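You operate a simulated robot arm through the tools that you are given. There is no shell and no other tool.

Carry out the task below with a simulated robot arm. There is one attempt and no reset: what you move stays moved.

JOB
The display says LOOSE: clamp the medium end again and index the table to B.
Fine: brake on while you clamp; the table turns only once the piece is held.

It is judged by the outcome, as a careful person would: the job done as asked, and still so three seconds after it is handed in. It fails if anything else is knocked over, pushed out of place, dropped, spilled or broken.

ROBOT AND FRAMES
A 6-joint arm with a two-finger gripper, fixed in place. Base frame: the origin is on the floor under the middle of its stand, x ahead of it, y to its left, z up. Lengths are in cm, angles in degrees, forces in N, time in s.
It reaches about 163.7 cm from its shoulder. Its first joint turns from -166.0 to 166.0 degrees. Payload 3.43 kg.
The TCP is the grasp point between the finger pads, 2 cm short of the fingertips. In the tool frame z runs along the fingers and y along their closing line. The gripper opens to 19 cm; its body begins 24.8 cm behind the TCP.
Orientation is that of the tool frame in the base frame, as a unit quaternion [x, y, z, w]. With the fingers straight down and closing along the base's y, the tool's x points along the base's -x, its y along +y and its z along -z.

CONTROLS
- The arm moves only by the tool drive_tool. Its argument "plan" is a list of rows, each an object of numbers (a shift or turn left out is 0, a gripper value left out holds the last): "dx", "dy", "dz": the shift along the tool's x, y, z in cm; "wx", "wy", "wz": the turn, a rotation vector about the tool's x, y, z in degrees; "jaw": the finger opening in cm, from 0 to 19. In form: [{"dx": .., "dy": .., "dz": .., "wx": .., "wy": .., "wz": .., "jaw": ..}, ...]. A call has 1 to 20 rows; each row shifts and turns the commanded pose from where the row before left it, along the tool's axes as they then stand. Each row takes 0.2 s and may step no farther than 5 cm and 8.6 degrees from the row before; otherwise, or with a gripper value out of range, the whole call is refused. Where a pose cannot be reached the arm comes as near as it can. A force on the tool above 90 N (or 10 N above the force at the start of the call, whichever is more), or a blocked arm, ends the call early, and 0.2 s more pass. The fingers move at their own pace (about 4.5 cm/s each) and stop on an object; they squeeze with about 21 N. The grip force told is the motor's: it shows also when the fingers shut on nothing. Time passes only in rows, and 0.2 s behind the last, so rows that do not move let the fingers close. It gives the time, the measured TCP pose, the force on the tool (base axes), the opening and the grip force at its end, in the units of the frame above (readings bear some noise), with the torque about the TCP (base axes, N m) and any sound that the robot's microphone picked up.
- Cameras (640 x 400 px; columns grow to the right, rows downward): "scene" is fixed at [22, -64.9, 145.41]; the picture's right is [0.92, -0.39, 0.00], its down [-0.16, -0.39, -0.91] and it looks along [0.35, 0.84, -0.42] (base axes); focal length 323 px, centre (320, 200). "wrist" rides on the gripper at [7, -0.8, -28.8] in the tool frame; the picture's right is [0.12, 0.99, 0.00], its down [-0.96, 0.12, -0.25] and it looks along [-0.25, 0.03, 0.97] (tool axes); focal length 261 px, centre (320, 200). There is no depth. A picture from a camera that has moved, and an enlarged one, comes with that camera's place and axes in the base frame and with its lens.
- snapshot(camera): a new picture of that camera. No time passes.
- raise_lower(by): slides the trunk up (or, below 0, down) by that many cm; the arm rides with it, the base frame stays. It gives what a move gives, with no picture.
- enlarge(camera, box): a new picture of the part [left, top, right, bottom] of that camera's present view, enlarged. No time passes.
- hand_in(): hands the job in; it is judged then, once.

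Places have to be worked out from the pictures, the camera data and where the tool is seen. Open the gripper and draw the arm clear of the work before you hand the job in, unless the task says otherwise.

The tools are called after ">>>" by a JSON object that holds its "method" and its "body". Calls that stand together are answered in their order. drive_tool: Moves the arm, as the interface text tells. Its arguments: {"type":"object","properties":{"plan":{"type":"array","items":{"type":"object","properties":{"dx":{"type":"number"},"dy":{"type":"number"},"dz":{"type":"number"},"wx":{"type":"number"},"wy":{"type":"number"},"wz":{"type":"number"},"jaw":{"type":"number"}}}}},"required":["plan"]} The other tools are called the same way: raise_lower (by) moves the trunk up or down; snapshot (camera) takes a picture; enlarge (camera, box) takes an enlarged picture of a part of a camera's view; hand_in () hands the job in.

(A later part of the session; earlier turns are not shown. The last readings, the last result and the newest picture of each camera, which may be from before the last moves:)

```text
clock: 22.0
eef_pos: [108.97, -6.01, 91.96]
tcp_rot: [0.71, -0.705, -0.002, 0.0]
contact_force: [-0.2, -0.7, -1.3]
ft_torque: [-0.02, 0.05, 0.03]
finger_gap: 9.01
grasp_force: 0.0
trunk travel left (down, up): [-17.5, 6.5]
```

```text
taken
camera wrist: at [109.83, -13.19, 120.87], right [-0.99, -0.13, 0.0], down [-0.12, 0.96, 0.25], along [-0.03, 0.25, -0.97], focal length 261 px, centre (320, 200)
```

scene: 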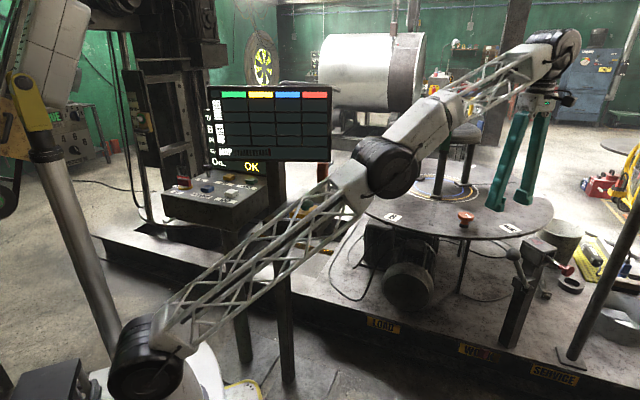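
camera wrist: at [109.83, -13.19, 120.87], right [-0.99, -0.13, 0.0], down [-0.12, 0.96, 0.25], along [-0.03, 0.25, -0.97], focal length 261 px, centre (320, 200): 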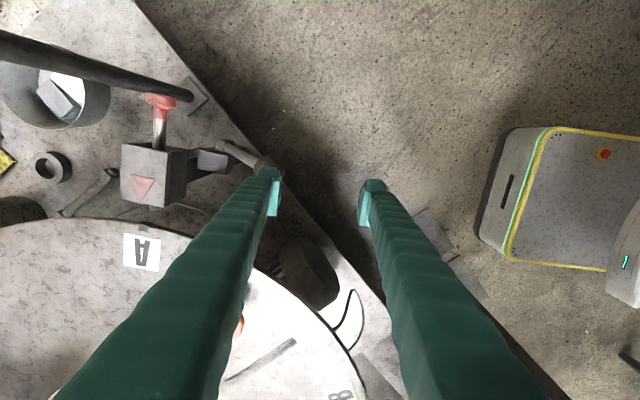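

The commanded pose follows the measured one, now (109, -6, 92). I'll shift across above the ball and look again before lowering.

>>> {"method": "drive_tool", "body": {"plan": [{"dx": 0.8, "dy": -3.4}, {"dx": 0.8, "dy": -3.4}, {}]}}

>>> {"method": "snapshot", "body": {"camera": "wrist"}}

>>> {"method": "enlarge", "body": {"camera": "scene", "box": [460, 100, 600, 300]}}

```text
clock: 22.8
eef_pos: [115.54, -7.59, 92.31]
tcp_rot: [0.71, -0.705, 0.0, -0.002]
contact_force: [-0.3, -0.3, 1.3]
ft_torque: [-0.02, -0.19, 0.0]
finger_gap: 9.01
grasp_force: 0.1
trunk travel left (down, up): [-17.5, 6.5]
```

```text
taken
camera wrist: at [116.49, -14.66, 121.19], right [-0.99, -0.13, 0.0], down [-0.12, 0.96, 0.25], along [-0.03, 0.25, -0.97], focal length 261 px, centre (320, 200)
```

wrist: 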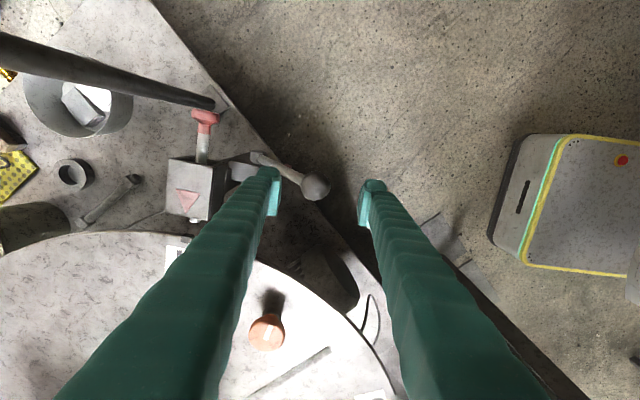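

```text
2.00 times, centred on (530, 200) of scene
camera zoom: at [22.0, -64.9, 145.41], right [0.92, -0.39, 0.0], down [-0.16, -0.39, -0.91], along [0.35, 0.84, -0.42], focal length 646 px, centre (-100, 200)
```

zoom: 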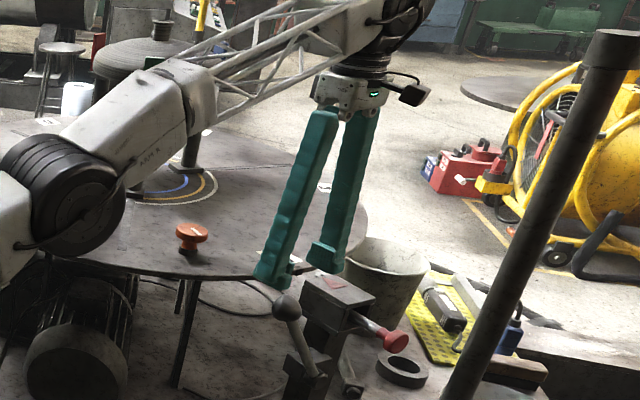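

The ball sits between the open fingers. I'll lower 7.8 cm so the fingers straddle it at mid height.

>>> {"method": "drive_tool", "body": {"plan": [{"dz": 2.6}, {"dz": 2.6}, {"dz": 2.6}, {}]}}

>>> {"method": "snapshot", "body": {"camera": "wrist"}}

>>> {"method": "enlarge", "body": {"camera": "scene", "box": [460, 180, 600, 300]}}

```text
clock: 23.8
eef_pos: [116.01, -7.46, 84.38]
tcp_rot: [0.71, -0.705, 0.0, -0.001]
contact_force: [0.2, 0.6, -0.5]
ft_torque: [0.0, -0.01, 0.01]
finger_gap: 9.02
grasp_force: 0.1
trunk travel left (down, up): [-17.5, 6.5]
```

```text
taken
camera wrist: at [116.89, -14.61, 113.2], right [-0.99, -0.13, 0.0], down [-0.12, 0.96, 0.25], along [-0.03, 0.25, -0.97], focal length 261 px, centre (320, 200)
```

wrist: 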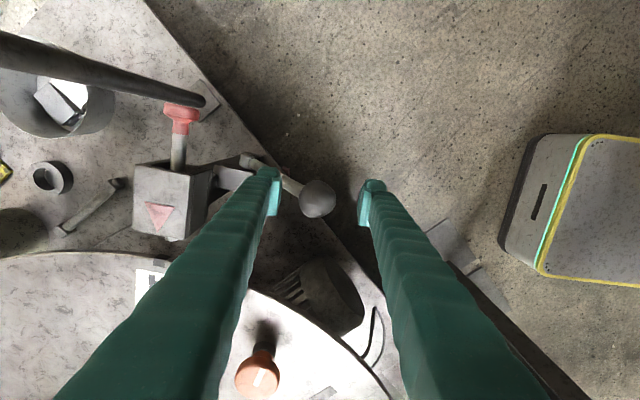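

```text
3.33 times, centred on (530, 240) of scene
camera zoom: at [22.0, -64.9, 145.41], right [0.92, -0.39, 0.0], down [-0.16, -0.39, -0.91], along [0.35, 0.84, -0.42], focal length 1076 px, centre (-380, 67)
```

zoom: 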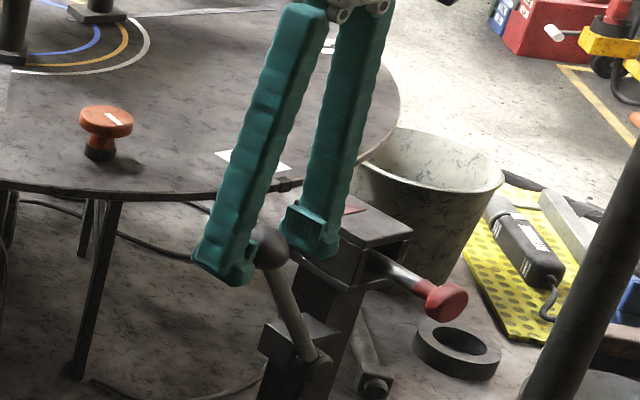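

The fingers straddle the ball (about 4.3 cm wide). I'll close to 5.4 cm so there's slight play, then nudge it a few centimetres along its arc towards upright (+x, up) and watch the force.

>>> {"method": "drive_tool", "body": {"plan": [{"jaw": 5.4}, {}, {}, {}, {"dy": -0.9, "dz": -0.5}, {"dy": -0.9, "dz": -0.5}, {"dy": -0.9, "dz": -0.5}, {}]}}

>>> {"method": "snapshot", "body": {"camera": "wrist"}}

```text
clock: 25.6
eef_pos: [118.53, -7.37, 85.71]
tcp_rot: [0.709, -0.705, -0.001, -0.001]
contact_force: [-2.3, 0.2, 0.4]
ft_torque: [0.01, 0.08, -0.01]
finger_gap: 5.55
grasp_force: 1.5
trunk travel left (down, up): [-17.5, 6.5]
```

```text
taken
camera wrist: at [119.47, -14.51, 114.59], right [-0.99, -0.13, 0.0], down [-0.12, 0.96, 0.25], along [-0.03, 0.25, -0.97], focal length 261 px, centre (320, 200)
```

wrist: 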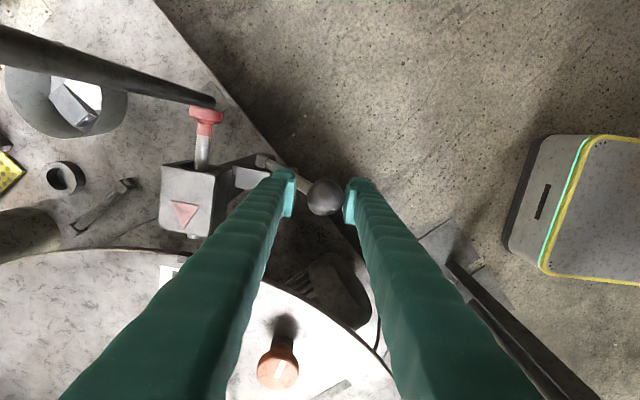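

The lever follows easily (about 2 N), so +x is its free direction. I'll carry on along the arc towards vertical.

>>> {"method": "drive_tool", "body": {"plan": [{"dy": -1, "dz": -0.45}, {"dy": -1, "dz": -0.4}, {"dy": -1, "dz": -0.35}, {"dy": -1, "dz": -0.3}, {"dy": -1, "dz": -0.25}, {"dy": -1, "dz": -0.2}, {"dy": -1, "dz": -0.15}, {}]}}

>>> {"method": "snapshot", "body": {"camera": "wrist"}}

>>> {"method": "enlarge", "body": {"camera": "scene", "box": [460, 180, 600, 300]}}

```text
clock: 27.4
eef_pos: [118.69, -7.36, 85.78]
tcp_rot: [0.71, -0.705, 0.0, 0.0]
contact_force: [-3.9, 0.2, 0.9]
ft_torque: [0.0, 0.05, -0.01]
finger_gap: 5.6
grasp_force: 1.8
out of reach, approached as far as the arm can: row 1, 2, 3, 4, 5, 6, 7
trunk travel left (down, up): [-17.5, 6.5]
```

```text
taken
camera wrist: at [119.54, -14.51, 114.58], right [-0.99, -0.13, 0.0], down [-0.12, 0.96, 0.25], along [-0.03, 0.25, -0.97], focal length 261 px, centre (320, 200)
```

wrist: 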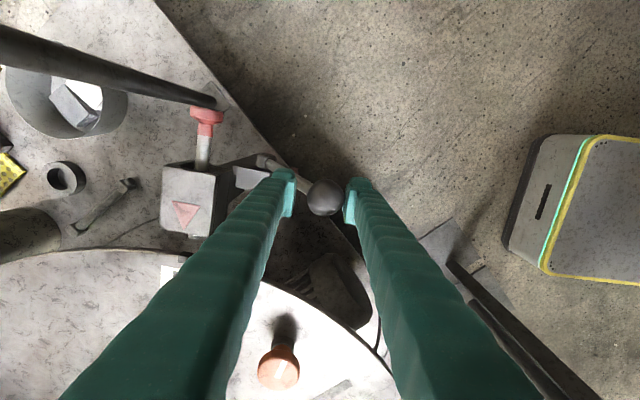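

```text
3.33 times, centred on (530, 240) of scene
camera zoom: at [22.0, -64.9, 145.41], right [0.92, -0.39, 0.0], down [-0.16, -0.39, -0.91], along [0.35, 0.84, -0.42], focal length 1076 px, centre (-380, 67)
```

zoom: 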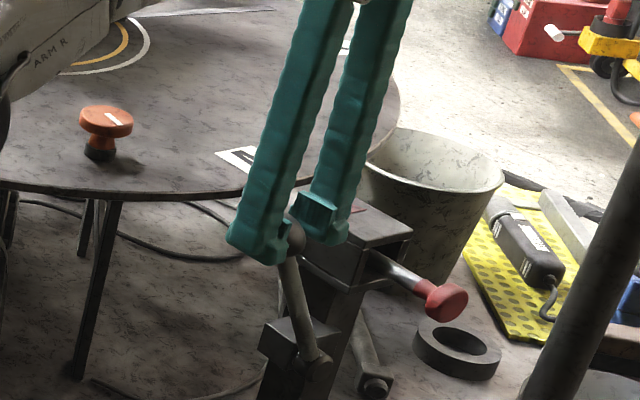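

A vertical tool runs out of reach at x≈119. The lever follows with almost no force, so I'll tilt the tool outward about the ball (fingertips towards +x, in line with the lever) to gain reach.

>>> {"method": "drive_tool", "body": {"plan": [{"wx": 7}, {"wx": 7}, {"wx": 7}, {"wx": 7}, {"wx": 7}, {}]}}

>>> {"method": "snapshot", "body": {"camera": "wrist"}}

>>> {"method": "enlarge", "body": {"camera": "scene", "box": [420, 140, 620, 300]}}

```text
clock: 28.8
eef_pos: [118.54, -7.45, 85.57]
tcp_rot: [0.676, -0.673, 0.212, -0.214]
contact_force: [-0.4, -0.3, -2.7]
ft_torque: [0.0, -0.01, -0.01]
finger_gap: 5.55
grasp_force: 0.6
trunk travel left (down, up): [-17.5, 6.5]
```

```text
taken
camera wrist: at [102.86, -14.62, 109.77], right [-0.81, -0.12, -0.57], down [-0.24, 0.96, 0.14], along [0.53, 0.25, -0.81], focal length 261 px, centre (320, 200)
```

wrist: 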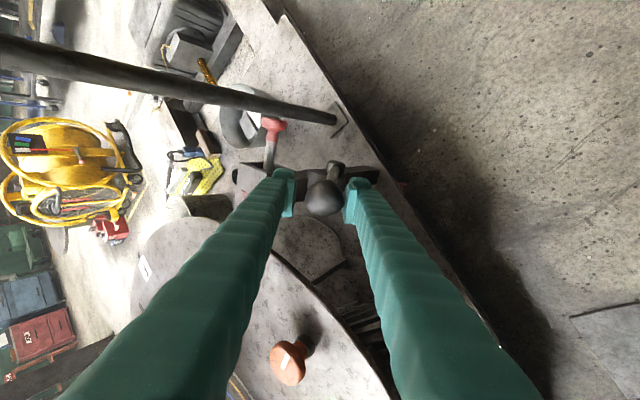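

```text
2.50 times, centred on (520, 220) of scene
camera zoom: at [22.0, -64.9, 145.41], right [0.92, -0.39, 0.0], down [-0.16, -0.39, -0.91], along [0.35, 0.84, -0.42], focal length 807 px, centre (-180, 150)
```

zoom: 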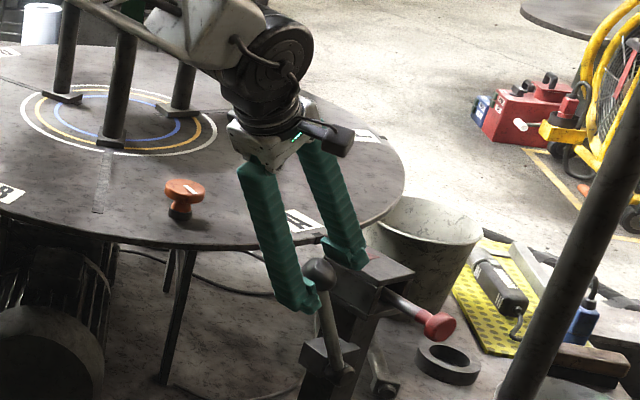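

Reach is good now at 35° tilt with the ball still captive. I'll continue the arc about 20° further towards upright.

>>> {"method": "drive_tool", "body": {"plan": [{"dy": -1.04, "dz": 0.15}, {"dy": -1.03, "dz": 0.19}, {"dy": -1.02, "dz": 0.24}, {"dy": -1.01, "dz": 0.28}, {"dy": -1.0, "dz": 0.33}, {"dy": -0.98, "dz": 0.37}, {"dy": -0.96, "dz": 0.42}, {"dy": -0.94, "dz": 0.46}, {}]}}

>>> {"method": "snapshot", "body": {"camera": "wrist"}}

>>> {"method": "enlarge", "body": {"camera": "scene", "box": [420, 140, 620, 300]}}

```text
clock: 30.8
eef_pos: [126.58, -7.33, 88.28]
tcp_rot: [0.677, -0.672, 0.211, -0.214]
contact_force: [-0.3, 1.1, 0.1]
ft_torque: [-0.01, 0.0, -0.01]
finger_gap: 5.42
grasp_force: 0.2
trunk travel left (down, up): [-17.5, 6.5]
```

```text
taken
camera wrist: at [110.82, -14.58, 112.4], right [-0.81, -0.12, -0.57], down [-0.24, 0.96, 0.14], along [0.53, 0.25, -0.81], focal length 261 px, centre (320, 200)
```

wrist: 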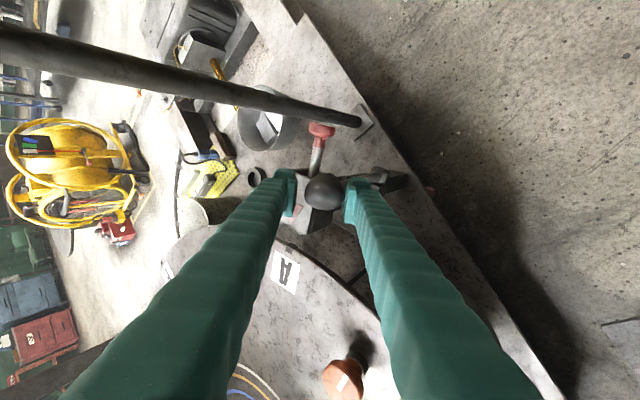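

```text
2.50 times, centred on (520, 220) of scene
camera zoom: at [22.0, -64.9, 145.41], right [0.92, -0.39, 0.0], down [-0.16, -0.39, -0.91], along [0.35, 0.84, -0.42], focal length 807 px, centre (-180, 150)
```

zoom: 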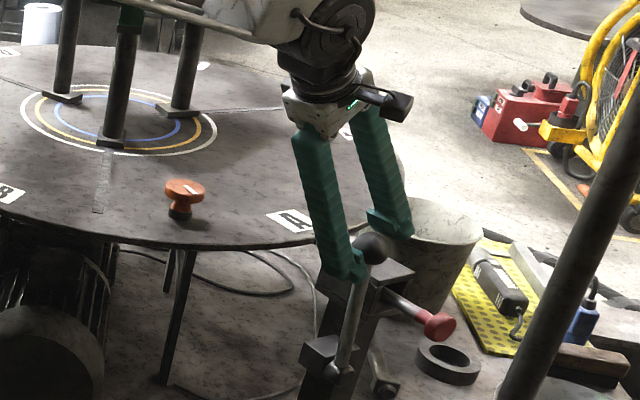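

Still nearly force-free and the lever is close to upright. I'll continue past vertical with the ball nearer the fingertips, watching for an end stop.

>>> {"method": "drive_tool", "body": {"plan": [{"dz": -0.8}, {"dy": -0.91, "dz": 0.52}, {"dy": -0.88, "dz": 0.57}, {"dy": -0.85, "dz": 0.62}, {"dy": -0.82, "dz": 0.66}, {"dy": -0.78, "dz": 0.7}, {}]}}

>>> {"method": "snapshot", "body": {"camera": "wrist"}}

>>> {"method": "enlarge", "body": {"camera": "scene", "box": [420, 140, 620, 300]}}

```text
clock: 32.4
eef_pos: [131.24, -7.26, 88.82]
tcp_rot: [0.677, -0.672, 0.211, -0.213]
contact_force: [-45.7, -4.9, -9.5]
ft_torque: [-0.08, 0.54, -0.15]
finger_gap: 9.56
grasp_force: 20.8
trunk travel left (down, up): [-17.5, 6.5]
```

```text
taken
camera wrist: at [115.51, -14.56, 112.9], right [-0.81, -0.12, -0.57], down [-0.24, 0.96, 0.14], along [0.53, 0.25, -0.81], focal length 261 px, centre (320, 200)
```

wrist: 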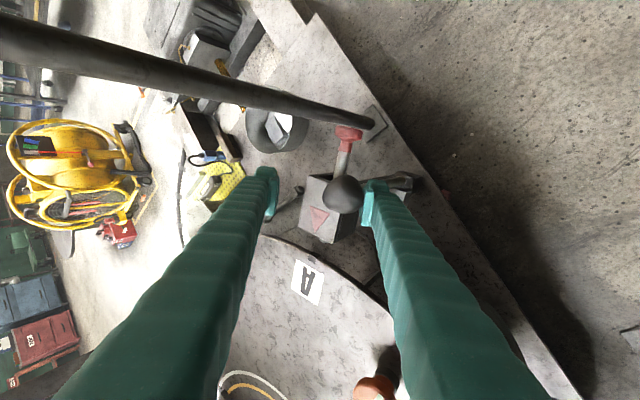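

```text
2.50 times, centred on (520, 220) of scene
camera zoom: at [22.0, -64.9, 145.41], right [0.92, -0.39, 0.0], down [-0.16, -0.39, -0.91], along [0.35, 0.84, -0.42], focal length 807 px, centre (-180, 150)
```

zoom: 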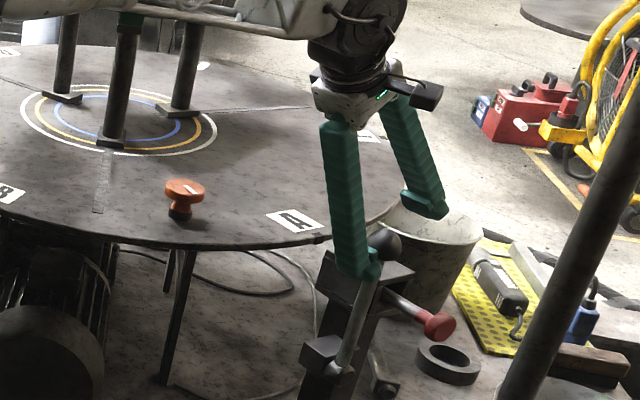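

A firm stop at about 46 N with the lever upright (ball x≈129). I'll back off to centre on the ball, open the fingers and withdraw along the tool axis, then see whether the lever stays and what the display says.

>>> {"method": "drive_tool", "body": {"plan": [{"dy": 0.9}, {"dy": 0.9, "jaw": 11}, {"dy": 0.5}, {}, {}, {"dz": -3}, {"dz": -4}, {"dz": -4}, {}]}}

>>> {"method": "snapshot", "body": {"camera": "wrist"}}

>>> {"method": "enlarge", "body": {"camera": "scene", "box": [420, 140, 620, 300]}}

>>> {"method": "enlarge", "body": {"camera": "scene", "box": [200, 80, 340, 180]}}

```text
clock: 34.4
eef_pos: [123.13, -7.54, 96.32]
tcp_rot: [0.677, -0.672, 0.212, -0.213]
contact_force: [0.1, 0.4, 0.3]
ft_torque: [0.0, -0.03, 0.02]
finger_gap: 10.98
grasp_force: 0.0
trunk travel left (down, up): [-17.5, 6.5]
```

```text
taken
camera wrist: at [107.46, -14.73, 120.45], right [-0.81, -0.12, -0.57], down [-0.24, 0.96, 0.14], along [0.53, 0.25, -0.81], focal length 261 px, centre (320, 200)
```

wrist: 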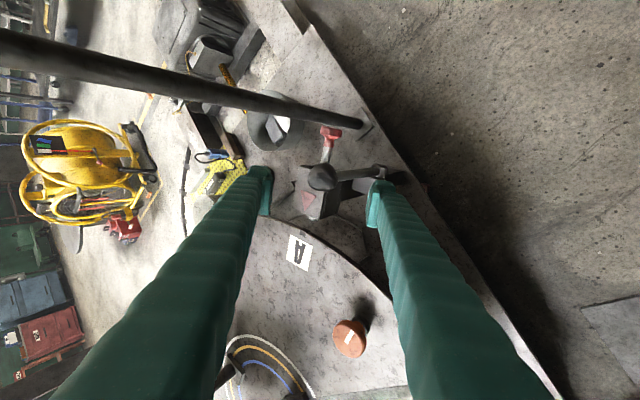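

```text
2.50 times, centred on (520, 220) of scene
camera zoom: at [22.0, -64.9, 145.41], right [0.92, -0.39, 0.0], down [-0.16, -0.39, -0.91], along [0.35, 0.84, -0.42], focal length 807 px, centre (-180, 150)
```

zoom: 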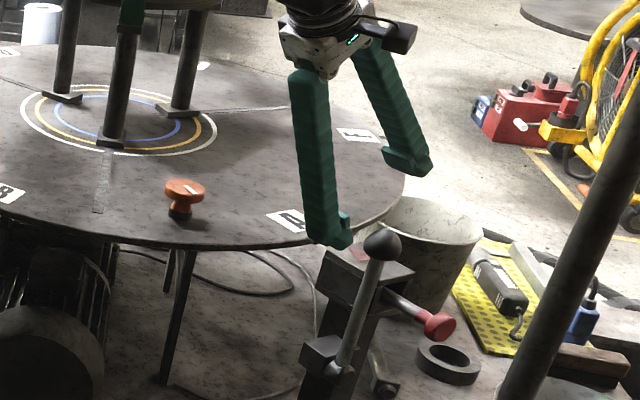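

```text
4.00 times, centred on (270, 130) of scene
camera zoom: at [22.0, -64.9, 145.41], right [0.92, -0.39, 0.0], down [-0.16, -0.39, -0.91], along [0.35, 0.84, -0.42], focal length 1292 px, centre (520, 480)
```

zoom: 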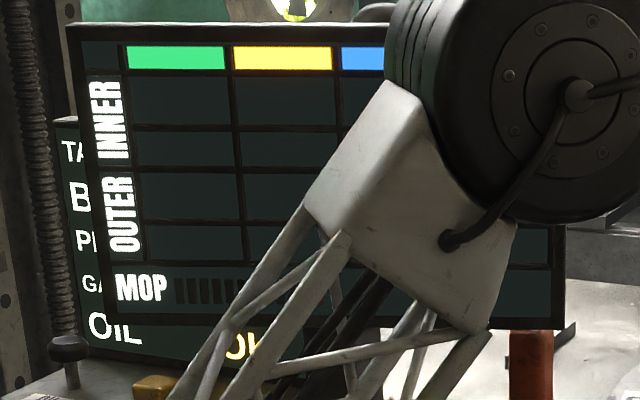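

The lever stays upright by itself. Before clamping I want the display to confirm the brake really is on, so I'll go back to the viewing position under the mop board.

>>> {"method": "drive_tool", "body": {"plan": [{"dy": 4, "dz": -2.8}, {"dy": 4, "dz": -2.8}, {"dy": 4, "dz": -2.8}, {"dy": 4, "dz": -2.8}, {"dy": 2, "wx": -7}, {"dy": 2, "wx": -7}, {"dy": 2, "wx": -7}, {"dy": 2, "wx": -7}, {"dy": 2, "wx": -7}, {"dy": 4.8}, {"dy": 4.8}, {"dy": 4.8}, {"dy": 4.8}, {"dy": 4.8}, {"dy": 4.8}, {"dy": 4.8}, {"dy": 4.8}, {"dy": 4.8}, {"dy": 4.8}]}}

```text
clock: 38.4
eef_pos: [46.41, -8.27, 92.86]
tcp_rot: [0.709, -0.705, -0.001, 0.0]
contact_force: [1.4, -0.2, -1.4]
ft_torque: [0.01, 0.26, 0.03]
finger_gap: 11.0
grasp_force: 0.2
trunk travel left (down, up): [-17.5, 6.5]
```

>>> {"method": "drive_tool", "body": {"plan": [{"wy": -8, "dy": 1}, {"wy": -8, "dy": 1}, {"wy": -8, "dy": 1}, {"wy": -8, "dy": 1}, {"wy": -8, "dy": 1}, {"wy": -8, "dy": 1}, {"wy": -8, "dx": 1.5, "dz": 1}, {"wy": -8, "dx": 2, "dz": 1}, {"dx": 2, "dz": 1}]}}

>>> {"method": "snapshot", "body": {"camera": "wrist"}}

```text
clock: 40.4
eef_pos: [40.31, -8.53, 86.6]
tcp_rot: [0.601, -0.597, -0.377, -0.374]
contact_force: [-1.3, 0.6, 1.3]
ft_torque: [-0.08, -0.03, -0.04]
finger_gap: 10.98
grasp_force: 0.0
trunk travel left (down, up): [-17.5, 6.5]
```

```text
taken
camera wrist: at [41.4, -37.5, 92.94], right [-0.99, -0.06, -0.11], down [-0.12, 0.2, 0.97], along [-0.04, 0.98, -0.2], focal length 261 px, centre (320, 200)
```

wrist: 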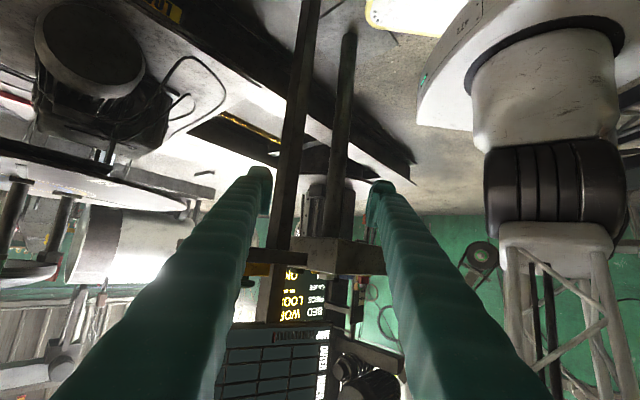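

>>> {"method": "drive_tool", "body": {"plan": [{"dx": 3.6, "dz": 1.75}, {"dx": 3.6, "dz": 1.75}, {}]}}

>>> {"method": "enlarge", "body": {"camera": "wrist", "box": [230, 230, 390, 350]}}

```text
clock: 41.2
eef_pos: [40.36, -8.56, 78.84]
tcp_rot: [0.601, -0.598, -0.377, -0.373]
contact_force: [-0.1, 0.5, 0.8]
ft_torque: [-0.01, -0.01, -0.02]
finger_gap: 10.99
grasp_force: 0.1
trunk travel left (down, up): [-17.5, 6.5]
```

```text
3.33 times, centred on (310, 290) of wrist
camera zoom: at [41.4, -37.54, 85.12], right [-0.99, -0.06, -0.11], down [-0.12, 0.2, 0.97], along [-0.04, 0.98, -0.2], focal length 869 px, centre (353, -100)
```

zoom: 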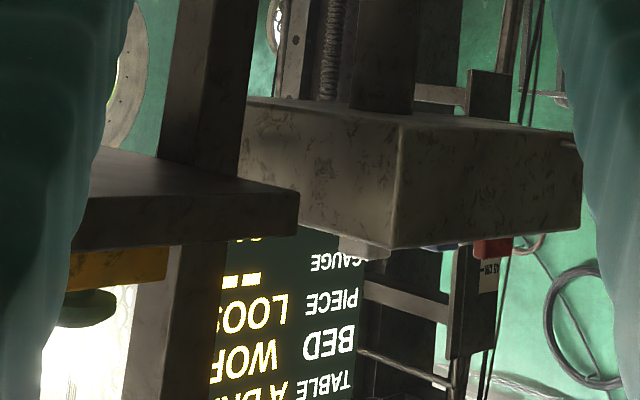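

The display now reads "TABLE A BRA…" (BRAKED), so upright is brake on. Now the clamp knob: I'll lift out, raise the trunk for more reach and head for the table.

>>> {"method": "drive_tool", "body": {"plan": [{"dx": -3.6, "dz": -1.75}, {"dx": -3.6, "dz": -1.75}, {"dx": -3.6, "dz": -1.75}, {"dx": -3.6, "dz": -1.75}, {"wy": 8}, {"wy": 8}, {"wy": 8}, {"wy": 8}, {"wy": 8}, {"wy": 4, "jaw": 12}, {}]}}

>>> {"method": "raise_lower", "body": {"by": 6.5}}

```text
clock: 43.6
eef_pos: [40.33, -8.61, 94.83]
tcp_rot: [0.698, -0.694, -0.124, -0.124]
contact_force: [0.6, -0.5, -0.2]
ft_torque: [-0.04, 0.02, -0.04]
finger_gap: 12.0
grasp_force: 0.2
trunk travel left (down, up): [-17.5, 6.5]
```

```text
clock: 44.6
eef_pos: [40.34, -8.43, 101.28]
tcp_rot: [0.698, -0.694, -0.124, -0.123]
contact_force: [-0.2, -0.2, 0.3]
ft_torque: [0.0, 0.0, 0.01]
finger_gap: 12.03
grasp_force: 0.2
trunk travel left (down, up): [-24.0, 0.0]
```

>>> {"method": "drive_tool", "body": {"plan": [{"dx": -1.43, "dy": -4.48, "dz": 0.58}, {"dx": -1.43, "dy": -4.48, "dz": 0.58}, {"dx": -1.43, "dy": -4.48, "dz": 0.58}, {"dx": -1.43, "dy": -4.48, "dz": 0.58}, {"dx": -1.43, "dy": -4.48, "dz": 0.58}, {"dx": -1.43, "dy": -4.48, "dz": 0.58}, {"dx": -1.43, "dy": -4.48, "dz": 0.58}, {"dx": -1.43, "dy": -4.48, "dz": 0.58}, {"dx": -1.43, "dy": -4.48, "dz": 0.58}, {"dx": -1.43, "dy": -4.48, "dz": 0.58}, {"dx": -1.43, "dy": -4.48, "dz": 0.58}, {"wx": 2.57, "wz": 7.05}, {"wx": 2.57, "wz": 7.05}, {"wx": 2.57, "wz": 7.05}, {"wx": 2.57, "wz": 7.05}, {}]}}

>>> {"method": "snapshot", "body": {"camera": "wrist"}}

>>> {"method": "snapshot", "body": {"camera": "scene"}}

```text
clock: 48.0
eef_pos: [89.67, 8.82, 100.63]
tcp_rot: [-0.494, 0.852, 0.088, 0.15]
contact_force: [0.5, -0.4, 0.2]
ft_torque: [0.0, -0.01, 0.04]
finger_gap: 12.01
grasp_force: 0.1
trunk travel left (down, up): [-24.0, 0.0]
```

```text
taken
camera wrist: at [82.21, -5.98, 125.35], right [-0.92, 0.39, -0.04], down [0.31, 0.77, 0.56], along [0.25, 0.5, -0.83], focal length 261 px, centre (320, 200)
```

wrist: 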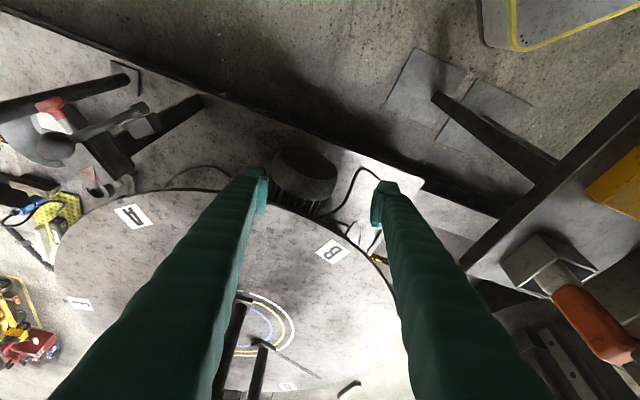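

```text
taken
```

scene: 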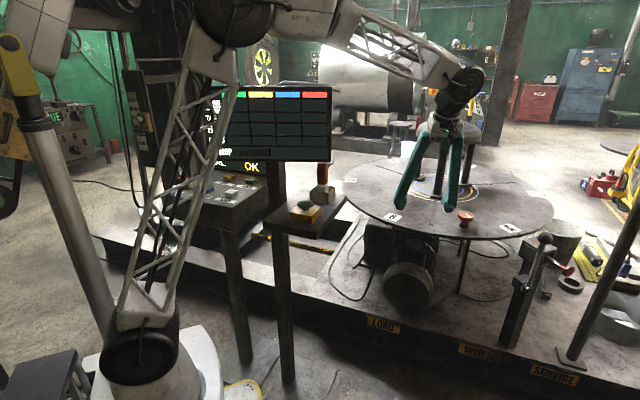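

>>> {"method": "drive_tool", "body": {"plan": [{"dx": -3.04, "dy": -3.14, "dz": 1.96}, {"dx": -3.04, "dy": -3.14, "dz": 1.96}, {"dx": -3.04, "dy": -3.14, "dz": 1.96}, {"dx": -3.04, "dy": -3.14, "dz": 1.96}, {"dx": -3.04, "dy": -3.14, "dz": 1.96}, {"dx": -3.04, "dy": -3.14, "dz": 1.96}, {"dx": -3.04, "dy": -3.14, "dz": 1.96}, {}]}}

>>> {"method": "snapshot", "body": {"camera": "wrist"}}

>>> {"method": "enlarge", "body": {"camera": "scene", "box": [400, 120, 560, 240]}}

```text
clock: 49.8
eef_pos: [120.83, 19.59, 94.81]
tcp_rot: [-0.495, 0.852, 0.089, 0.148]
contact_force: [1.0, 0.1, -0.2]
ft_torque: [0.03, 0.08, 0.06]
finger_gap: 12.0
grasp_force: 0.1
trunk travel left (down, up): [-24.0, 0.0]
```

```text
taken
camera wrist: at [113.52, 4.72, 119.56], right [-0.92, 0.39, -0.04], down [0.31, 0.77, 0.56], along [0.25, 0.5, -0.83], focal length 261 px, centre (320, 200)
```

wrist: 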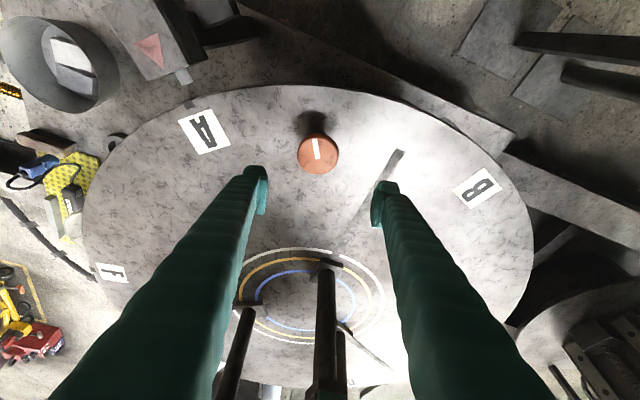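

```text
3.33 times, centred on (480, 180) of scene
camera zoom: at [22.0, -64.9, 145.41], right [0.92, -0.39, 0.0], down [-0.16, -0.39, -0.91], along [0.35, 0.84, -0.42], focal length 1076 px, centre (-213, 267)
```

zoom: 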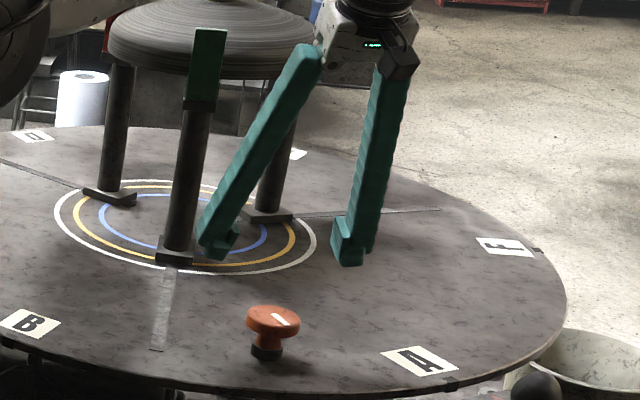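

The knob shows between the fingers at about (121.3, 18.3, 84.5). I'll lower part way over it and recheck the alignment.

>>> {"method": "drive_tool", "body": {"plan": [{"dx": 1.58, "dy": -0.53, "dz": 3.05}, {"dx": 1.58, "dy": -0.53, "dz": 3.05}, {}]}}

>>> {"method": "snapshot", "body": {"camera": "wrist"}}

>>> {"method": "enlarge", "body": {"camera": "scene", "box": [420, 160, 540, 250]}}

```text
clock: 50.6
eef_pos: [121.4, 18.15, 88.19]
tcp_rot: [-0.495, 0.851, 0.088, 0.15]
contact_force: [0.1, -0.3, -1.0]
ft_torque: [-0.02, 0.0, 0.02]
finger_gap: 12.0
grasp_force: 0.1
trunk travel left (down, up): [-24.0, 0.0]
```

```text
taken
camera wrist: at [114.04, 3.43, 112.9], right [-0.92, 0.39, -0.04], down [0.31, 0.77, 0.56], along [0.25, 0.5, -0.83], focal length 261 px, centre (320, 200)
```

wrist: 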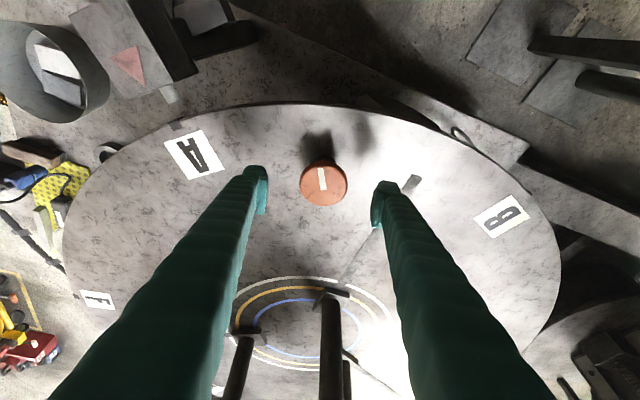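

```text
4.44 times, centred on (480, 205) of scene
camera zoom: at [22.0, -64.9, 145.41], right [0.92, -0.39, 0.0], down [-0.16, -0.39, -0.91], along [0.35, 0.84, -0.42], focal length 1435 px, centre (-391, 178)
```

zoom: 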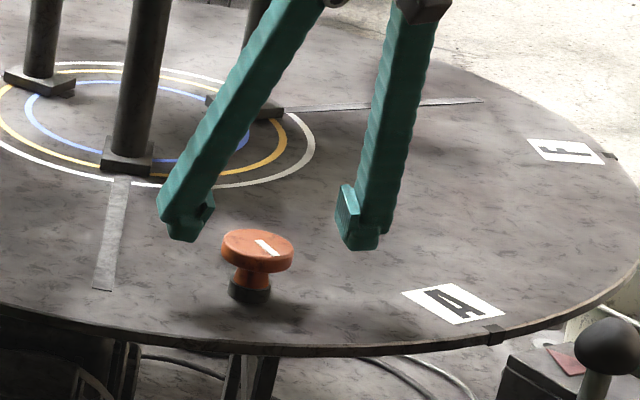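

Three sightlines agree: the knob top is at (121.25, 18.3, 84.5). I'll lower to z≈83.3 and close on it.

>>> {"method": "drive_tool", "body": {"plan": [{"dx": 0.8, "dy": 0.1, "dz": 2.3}, {"dx": 0.8, "dy": 0.1, "dz": 2.3}, {"jaw": 8}, {}, {}, {"jaw": 5}, {}, {}, {}]}}

>>> {"method": "snapshot", "body": {"camera": "wrist"}}

>>> {"method": "enlarge", "body": {"camera": "scene", "box": [420, 160, 540, 250]}}

```text
clock: 52.6
eef_pos: [121.21, 18.63, 83.63]
tcp_rot: [-0.495, 0.851, 0.088, 0.149]
contact_force: [-21.0, 0.7, -1.0]
ft_torque: [-0.02, -0.31, 0.07]
finger_gap: 5.79
grasp_force: 44.6
trunk travel left (down, up): [-24.0, 0.0]
```

```text
taken
camera wrist: at [113.93, 3.83, 108.23], right [-0.92, 0.39, -0.04], down [0.3, 0.77, 0.56], along [0.25, 0.5, -0.83], focal length 261 px, centre (320, 200)
```

wrist: 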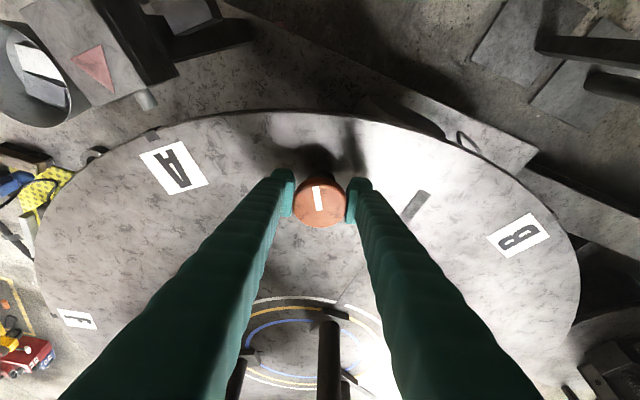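

```text
4.44 times, centred on (480, 205) of scene
camera zoom: at [22.0, -64.9, 145.41], right [0.92, -0.39, 0.0], down [-0.16, -0.39, -0.91], along [0.35, 0.84, -0.42], focal length 1435 px, centre (-391, 178)
```

zoom: 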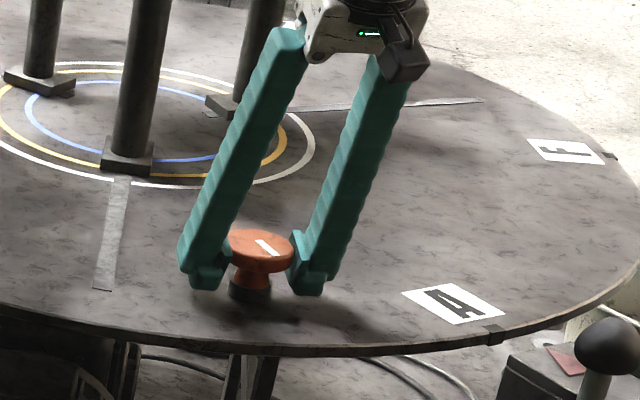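

I have the knob (gap 5.8 cm), but a 21 N side load says I'm slightly off-centre. I'll shift a couple of millimetres to relieve it before turning.

>>> {"method": "drive_tool", "body": {"plan": [{"dy": 0.2}, {}]}}

```text
clock: 53.2
eef_pos: [121.44, 18.55, 83.58]
tcp_rot: [-0.495, 0.851, 0.088, 0.151]
contact_force: [-0.8, 4.2, -1.8]
ft_torque: [-0.01, -0.24, 0.02]
finger_gap: 5.81
grasp_force: 45.6
trunk travel left (down, up): [-24.0, 0.0]
```

Centred now. I'll turn the knob clockwise (seen from above) by about 22° and watch the torque.

>>> {"method": "drive_tool", "body": {"plan": [{"wx": 2.57, "wz": 7.05}, {"wx": 2.57, "wz": 7.05}, {"wx": 2.57, "wz": 7.05}, {}]}}

>>> {"method": "snapshot", "body": {"camera": "wrist"}}

>>> {"method": "enlarge", "body": {"camera": "scene", "box": [400, 90, 540, 250]}}

```text
clock: 54.2
eef_pos: [121.27, 18.54, 83.56]
tcp_rot: [-0.319, 0.931, 0.057, 0.166]
contact_force: [25.6, 14.2, 9.7]
ft_torque: [-0.35, 0.35, 0.24]
finger_gap: 5.84
grasp_force: 45.1
trunk travel left (down, up): [-24.0, 0.0]
```

```text
taken
camera wrist: at [108.71, 7.78, 108.19], right [-0.7, 0.72, -0.04], down [0.58, 0.59, 0.56], along [0.43, 0.37, -0.82], focal length 261 px, centre (320, 200)
```

wrist: 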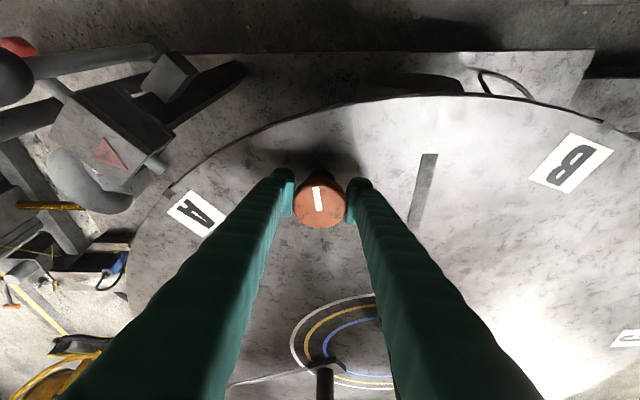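

```text
2.50 times, centred on (470, 170) of scene
camera zoom: at [22.0, -64.9, 145.41], right [0.92, -0.39, 0.0], down [-0.16, -0.39, -0.91], along [0.35, 0.84, -0.42], focal length 807 px, centre (-55, 275)
```

zoom: 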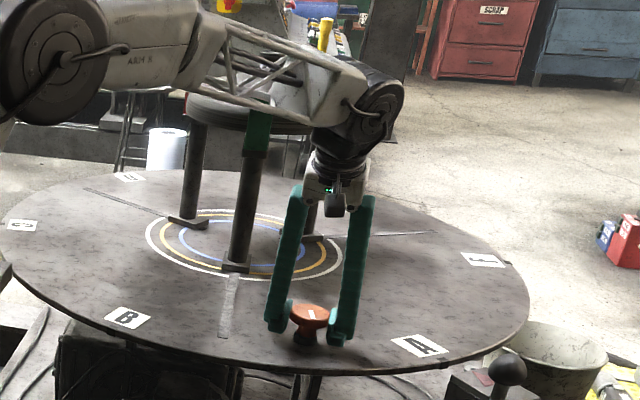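

The knob turns with the tool (the mark keeps its place between the fingers) at low torque, with some side load. I'll relieve that with a small forward shift and keep turning.

>>> {"method": "drive_tool", "body": {"plan": [{"dx": -0.3}, {}, {"wx": 2.57, "wz": 7.05}, {"wx": 2.57, "wz": 7.05}, {}]}}

```text
clock: 55.4
eef_pos: [121.18, 18.69, 83.49]
tcp_rot: [-0.195, 0.965, 0.035, 0.17]
contact_force: [-3.6, 5.2, 8.6]
ft_torque: [-0.24, 0.07, -0.03]
finger_gap: 5.78
grasp_force: 45.5
trunk travel left (down, up): [-24.0, 0.0]
```

Load is low now, about 37° turned. I'll continue another 30°.

>>> {"method": "drive_tool", "body": {"plan": [{"wx": 2.57, "wz": 7.05}, {"wx": 2.57, "wz": 7.05}, {}, {"wx": 2.57, "wz": 7.05}, {"wx": 2.57, "wz": 7.05}, {}]}}

>>> {"method": "enlarge", "body": {"camera": "scene", "box": [390, 90, 530, 250]}}

>>> {"method": "snapshot", "body": {"camera": "wrist"}}

```text
clock: 56.8
eef_pos: [121.3, 18.66, 83.45]
tcp_rot: [0.063, 0.983, -0.011, 0.173]
contact_force: [-13.5, 3.6, 2.9]
ft_torque: [-0.13, -0.29, -0.06]
finger_gap: 5.81
grasp_force: 45.4
trunk travel left (down, up): [-24.0, 0.0]
```

```text
2.50 times, centred on (460, 170) of scene
camera zoom: at [22.0, -64.9, 145.41], right [0.92, -0.39, 0.0], down [-0.16, -0.39, -0.91], along [0.35, 0.84, -0.42], focal length 807 px, centre (-30, 275)
```

zoom: 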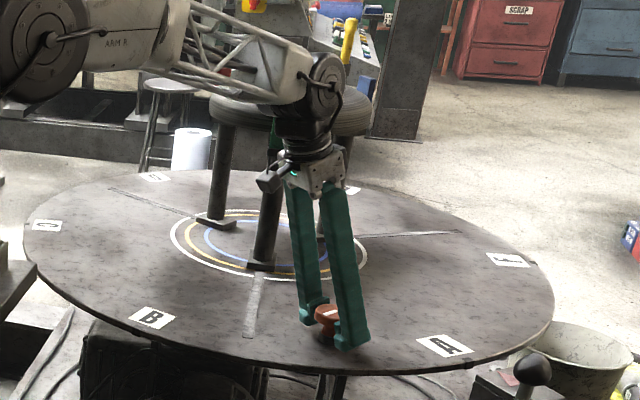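

```text
taken
camera wrist: at [104.82, 19.78, 108.22], right [0.01, 1.0, -0.04], down [0.83, 0.01, 0.56], along [0.56, -0.04, -0.83], focal length 261 px, centre (320, 200)
```

wrist: 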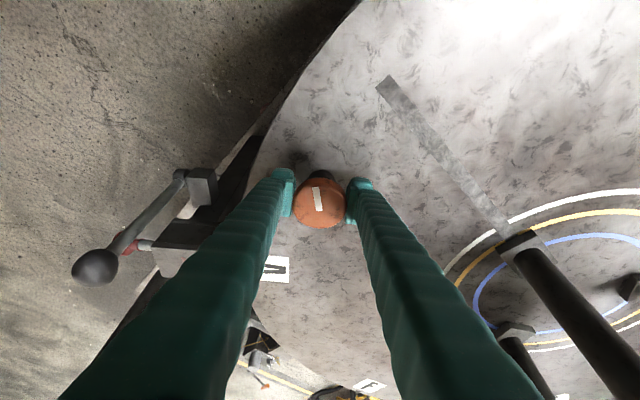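

About 67° turned so far, at modest load. I'll compare the jaw feet and pads with the earlier pictures to see whether the jaws are moving in.

>>> {"method": "enlarge", "body": {"camera": "scene", "box": [420, 160, 540, 250]}}

>>> {"method": "enlarge", "body": {"camera": "scene", "box": [410, 100, 490, 150]}}

>>> {"method": "enlarge", "body": {"camera": "wrist", "box": [360, 60, 640, 400]}}

```text
4.44 times, centred on (480, 205) of scene
camera zoom: at [22.0, -64.9, 145.41], right [0.92, -0.39, 0.0], down [-0.16, -0.39, -0.91], along [0.35, 0.84, -0.42], focal length 1435 px, centre (-391, 178)
```

zoom: 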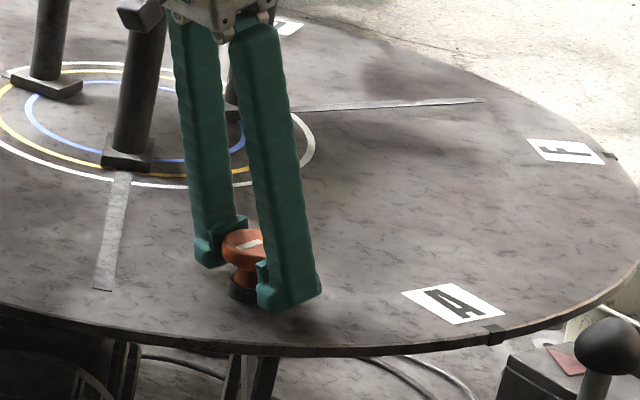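

```text
8.00 times, centred on (450, 125) of scene
camera zoom: at [22.0, -64.9, 145.41], right [0.92, -0.39, 0.0], down [-0.16, -0.39, -0.91], along [0.35, 0.84, -0.42], focal length 2583 px, centre (-720, 800)
```

zoom: 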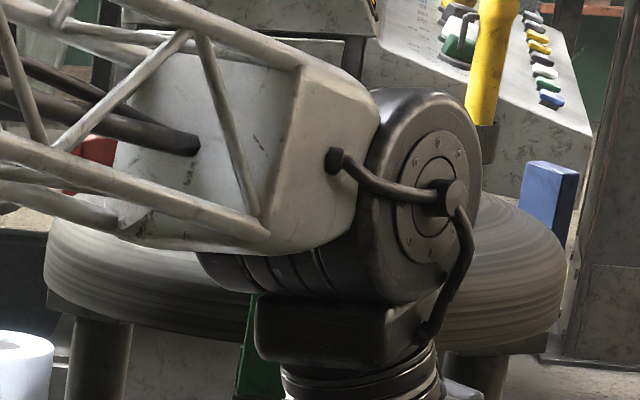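

```text
1.18 times, centred on (500, 230) of wrist
camera zoom: at [104.82, 19.78, 108.22], right [0.01, 1.0, -0.04], down [0.83, 0.01, 0.56], along [0.56, -0.04, -0.83], focal length 307 px, centre (108, 165)
```

zoom: 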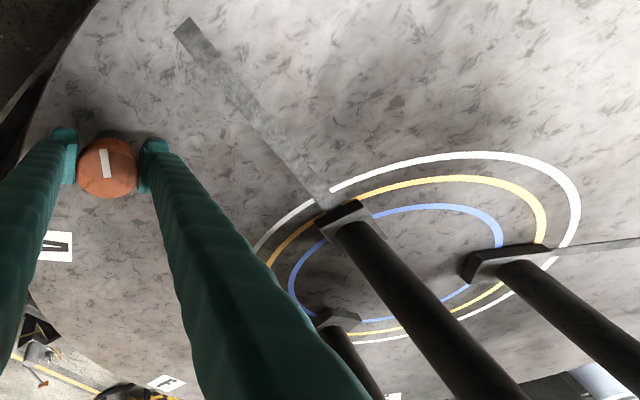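

The jaws are moving in: the blue pad and the rear foot have shifted towards the centre, so clockwise closes them. I'll keep turning in small steps and watch for the torque to rise.

>>> {"method": "drive_tool", "body": {"plan": [{"dx": 0.1}, {"wx": 2.57, "wz": 7.05}, {"wx": 2.57, "wz": 7.05}, {}, {"wx": 2.57, "wz": 7.05}, {}]}}

>>> {"method": "enlarge", "body": {"camera": "scene", "box": [390, 90, 530, 250]}}

>>> {"method": "snapshot", "body": {"camera": "wrist"}}

```text
clock: 58.2
eef_pos: [121.23, 18.67, 83.54]
tcp_rot: [0.253, 0.952, -0.043, 0.168]
contact_force: [8.2, 7.9, 5.8]
ft_torque: [-0.08, 0.08, -0.05]
finger_gap: 5.8
grasp_force: 44.6
trunk travel left (down, up): [-24.0, 0.0]
```

```text
2.50 times, centred on (460, 170) of scene
camera zoom: at [22.0, -64.9, 145.41], right [0.92, -0.39, 0.0], down [-0.16, -0.39, -0.91], along [0.35, 0.84, -0.42], focal length 807 px, centre (-30, 275)
```

zoom: 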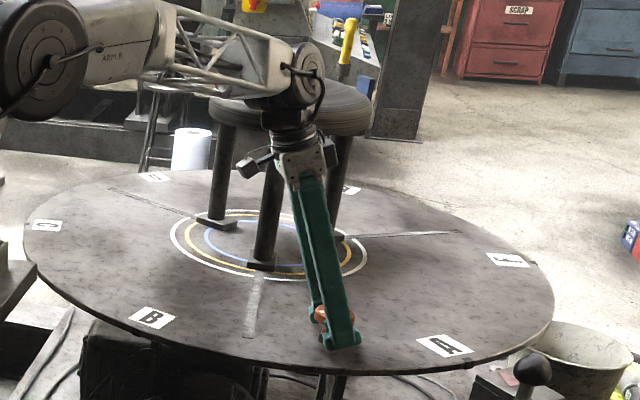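

```text
taken
camera wrist: at [106.5, 25.98, 108.2], right [0.4, 0.92, -0.04], down [0.77, -0.31, 0.56], along [0.5, -0.25, -0.83], focal length 261 px, centre (320, 200)
```

wrist: 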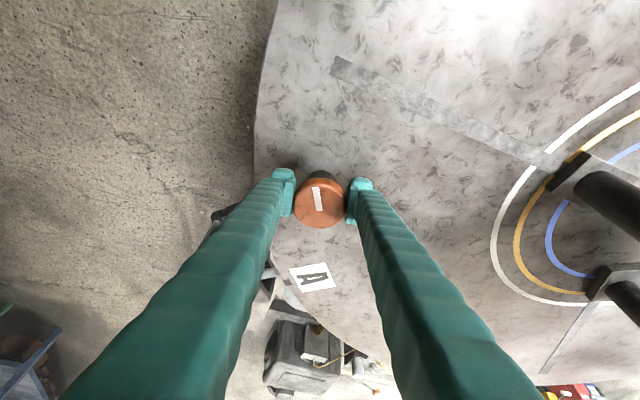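

90° turned, torque still low. I'll continue in small steps while watching the jaws.

>>> {"method": "drive_tool", "body": {"plan": [{"wx": 2.57, "wz": 7.05}, {"wx": 2.57, "wz": 7.05}, {}, {"wx": 2.57, "wz": 7.05}, {}]}}

>>> {"method": "enlarge", "body": {"camera": "scene", "box": [390, 90, 530, 250]}}

>>> {"method": "snapshot", "body": {"camera": "wrist"}}

```text
clock: 59.4
eef_pos: [121.23, 18.57, 83.51]
tcp_rot: [0.434, 0.884, -0.075, 0.157]
contact_force: [12.8, 10.2, 12.3]
ft_torque: [-0.08, 0.06, -0.12]
finger_gap: 5.8
grasp_force: 44.9
trunk travel left (down, up): [-24.0, 0.0]
```

```text
2.50 times, centred on (460, 170) of scene
camera zoom: at [22.0, -64.9, 145.41], right [0.92, -0.39, 0.0], down [-0.16, -0.39, -0.91], along [0.35, 0.84, -0.42], focal length 807 px, centre (-30, 275)
```

zoom: 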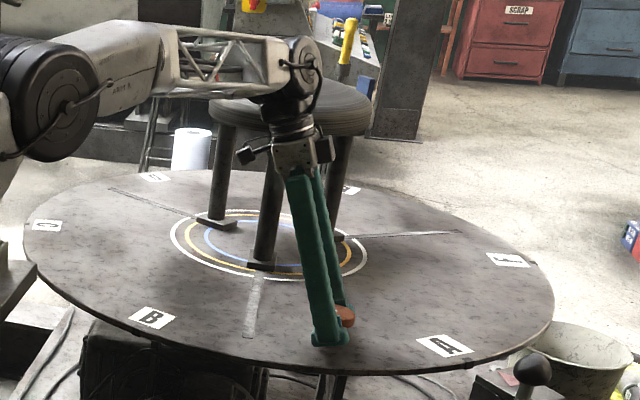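

```text
taken
camera wrist: at [110.45, 31.09, 108.19], right [0.72, 0.7, -0.04], down [0.59, -0.58, 0.56], along [0.37, -0.43, -0.83], focal length 261 px, centre (320, 200)
```

wrist: 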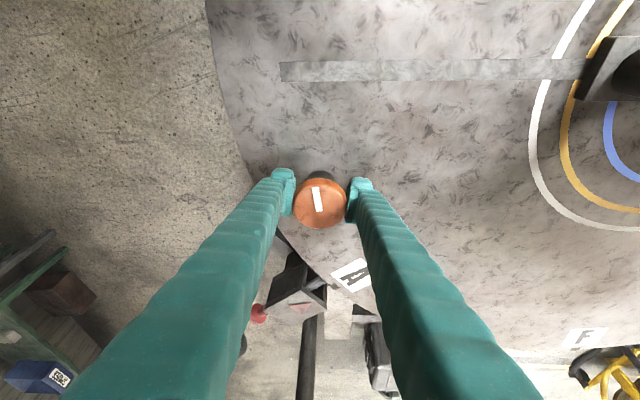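

>>> {"method": "enlarge", "body": {"camera": "scene", "box": [410, 100, 490, 150]}}

>>> {"method": "enlarge", "body": {"camera": "scene", "box": [420, 160, 540, 250]}}

>>> {"method": "enlarge", "body": {"camera": "scene", "box": [400, 105, 480, 215]}}

```text
8.00 times, centred on (450, 125) of scene
camera zoom: at [22.0, -64.9, 145.41], right [0.92, -0.39, 0.0], down [-0.16, -0.39, -0.91], along [0.35, 0.84, -0.42], focal length 2583 px, centre (-720, 800)
```

zoom: 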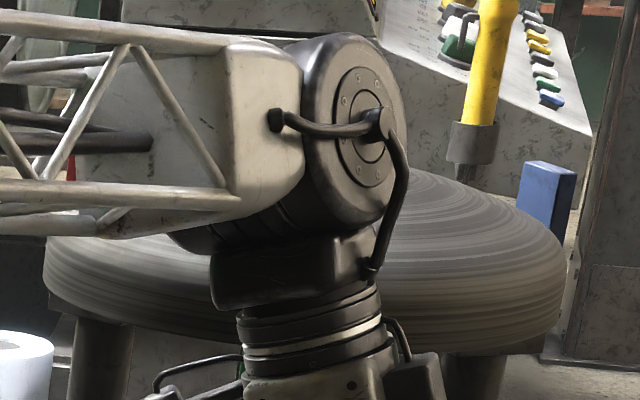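

```text
4.44 times, centred on (480, 205) of scene
camera zoom: at [22.0, -64.9, 145.41], right [0.92, -0.39, 0.0], down [-0.16, -0.39, -0.91], along [0.35, 0.84, -0.42], focal length 1435 px, centre (-391, 178)
```

zoom: 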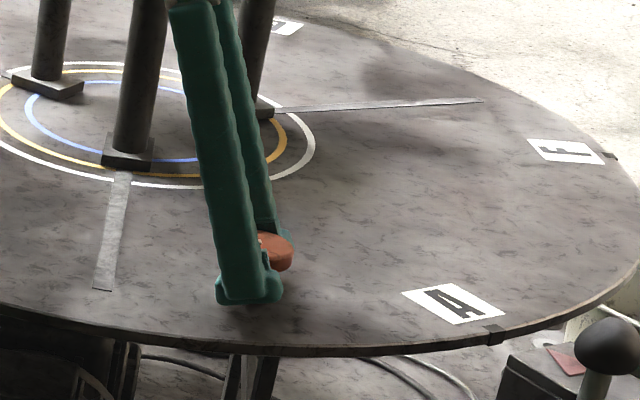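

```text
3.64 times, centred on (440, 160) of scene
camera zoom: at [22.0, -64.9, 145.41], right [0.92, -0.39, 0.0], down [-0.16, -0.39, -0.91], along [0.35, 0.84, -0.42], focal length 1174 px, centre (-116, 346)
```

zoom: 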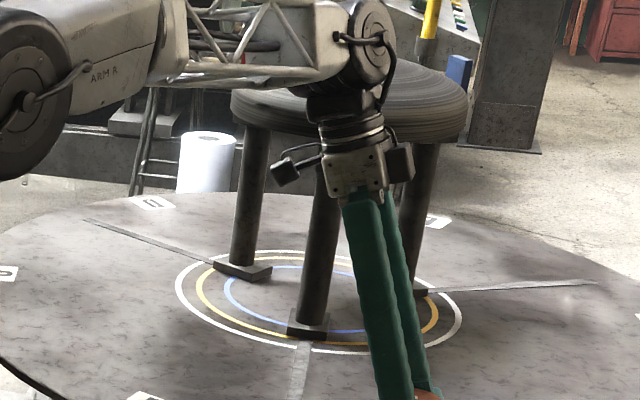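

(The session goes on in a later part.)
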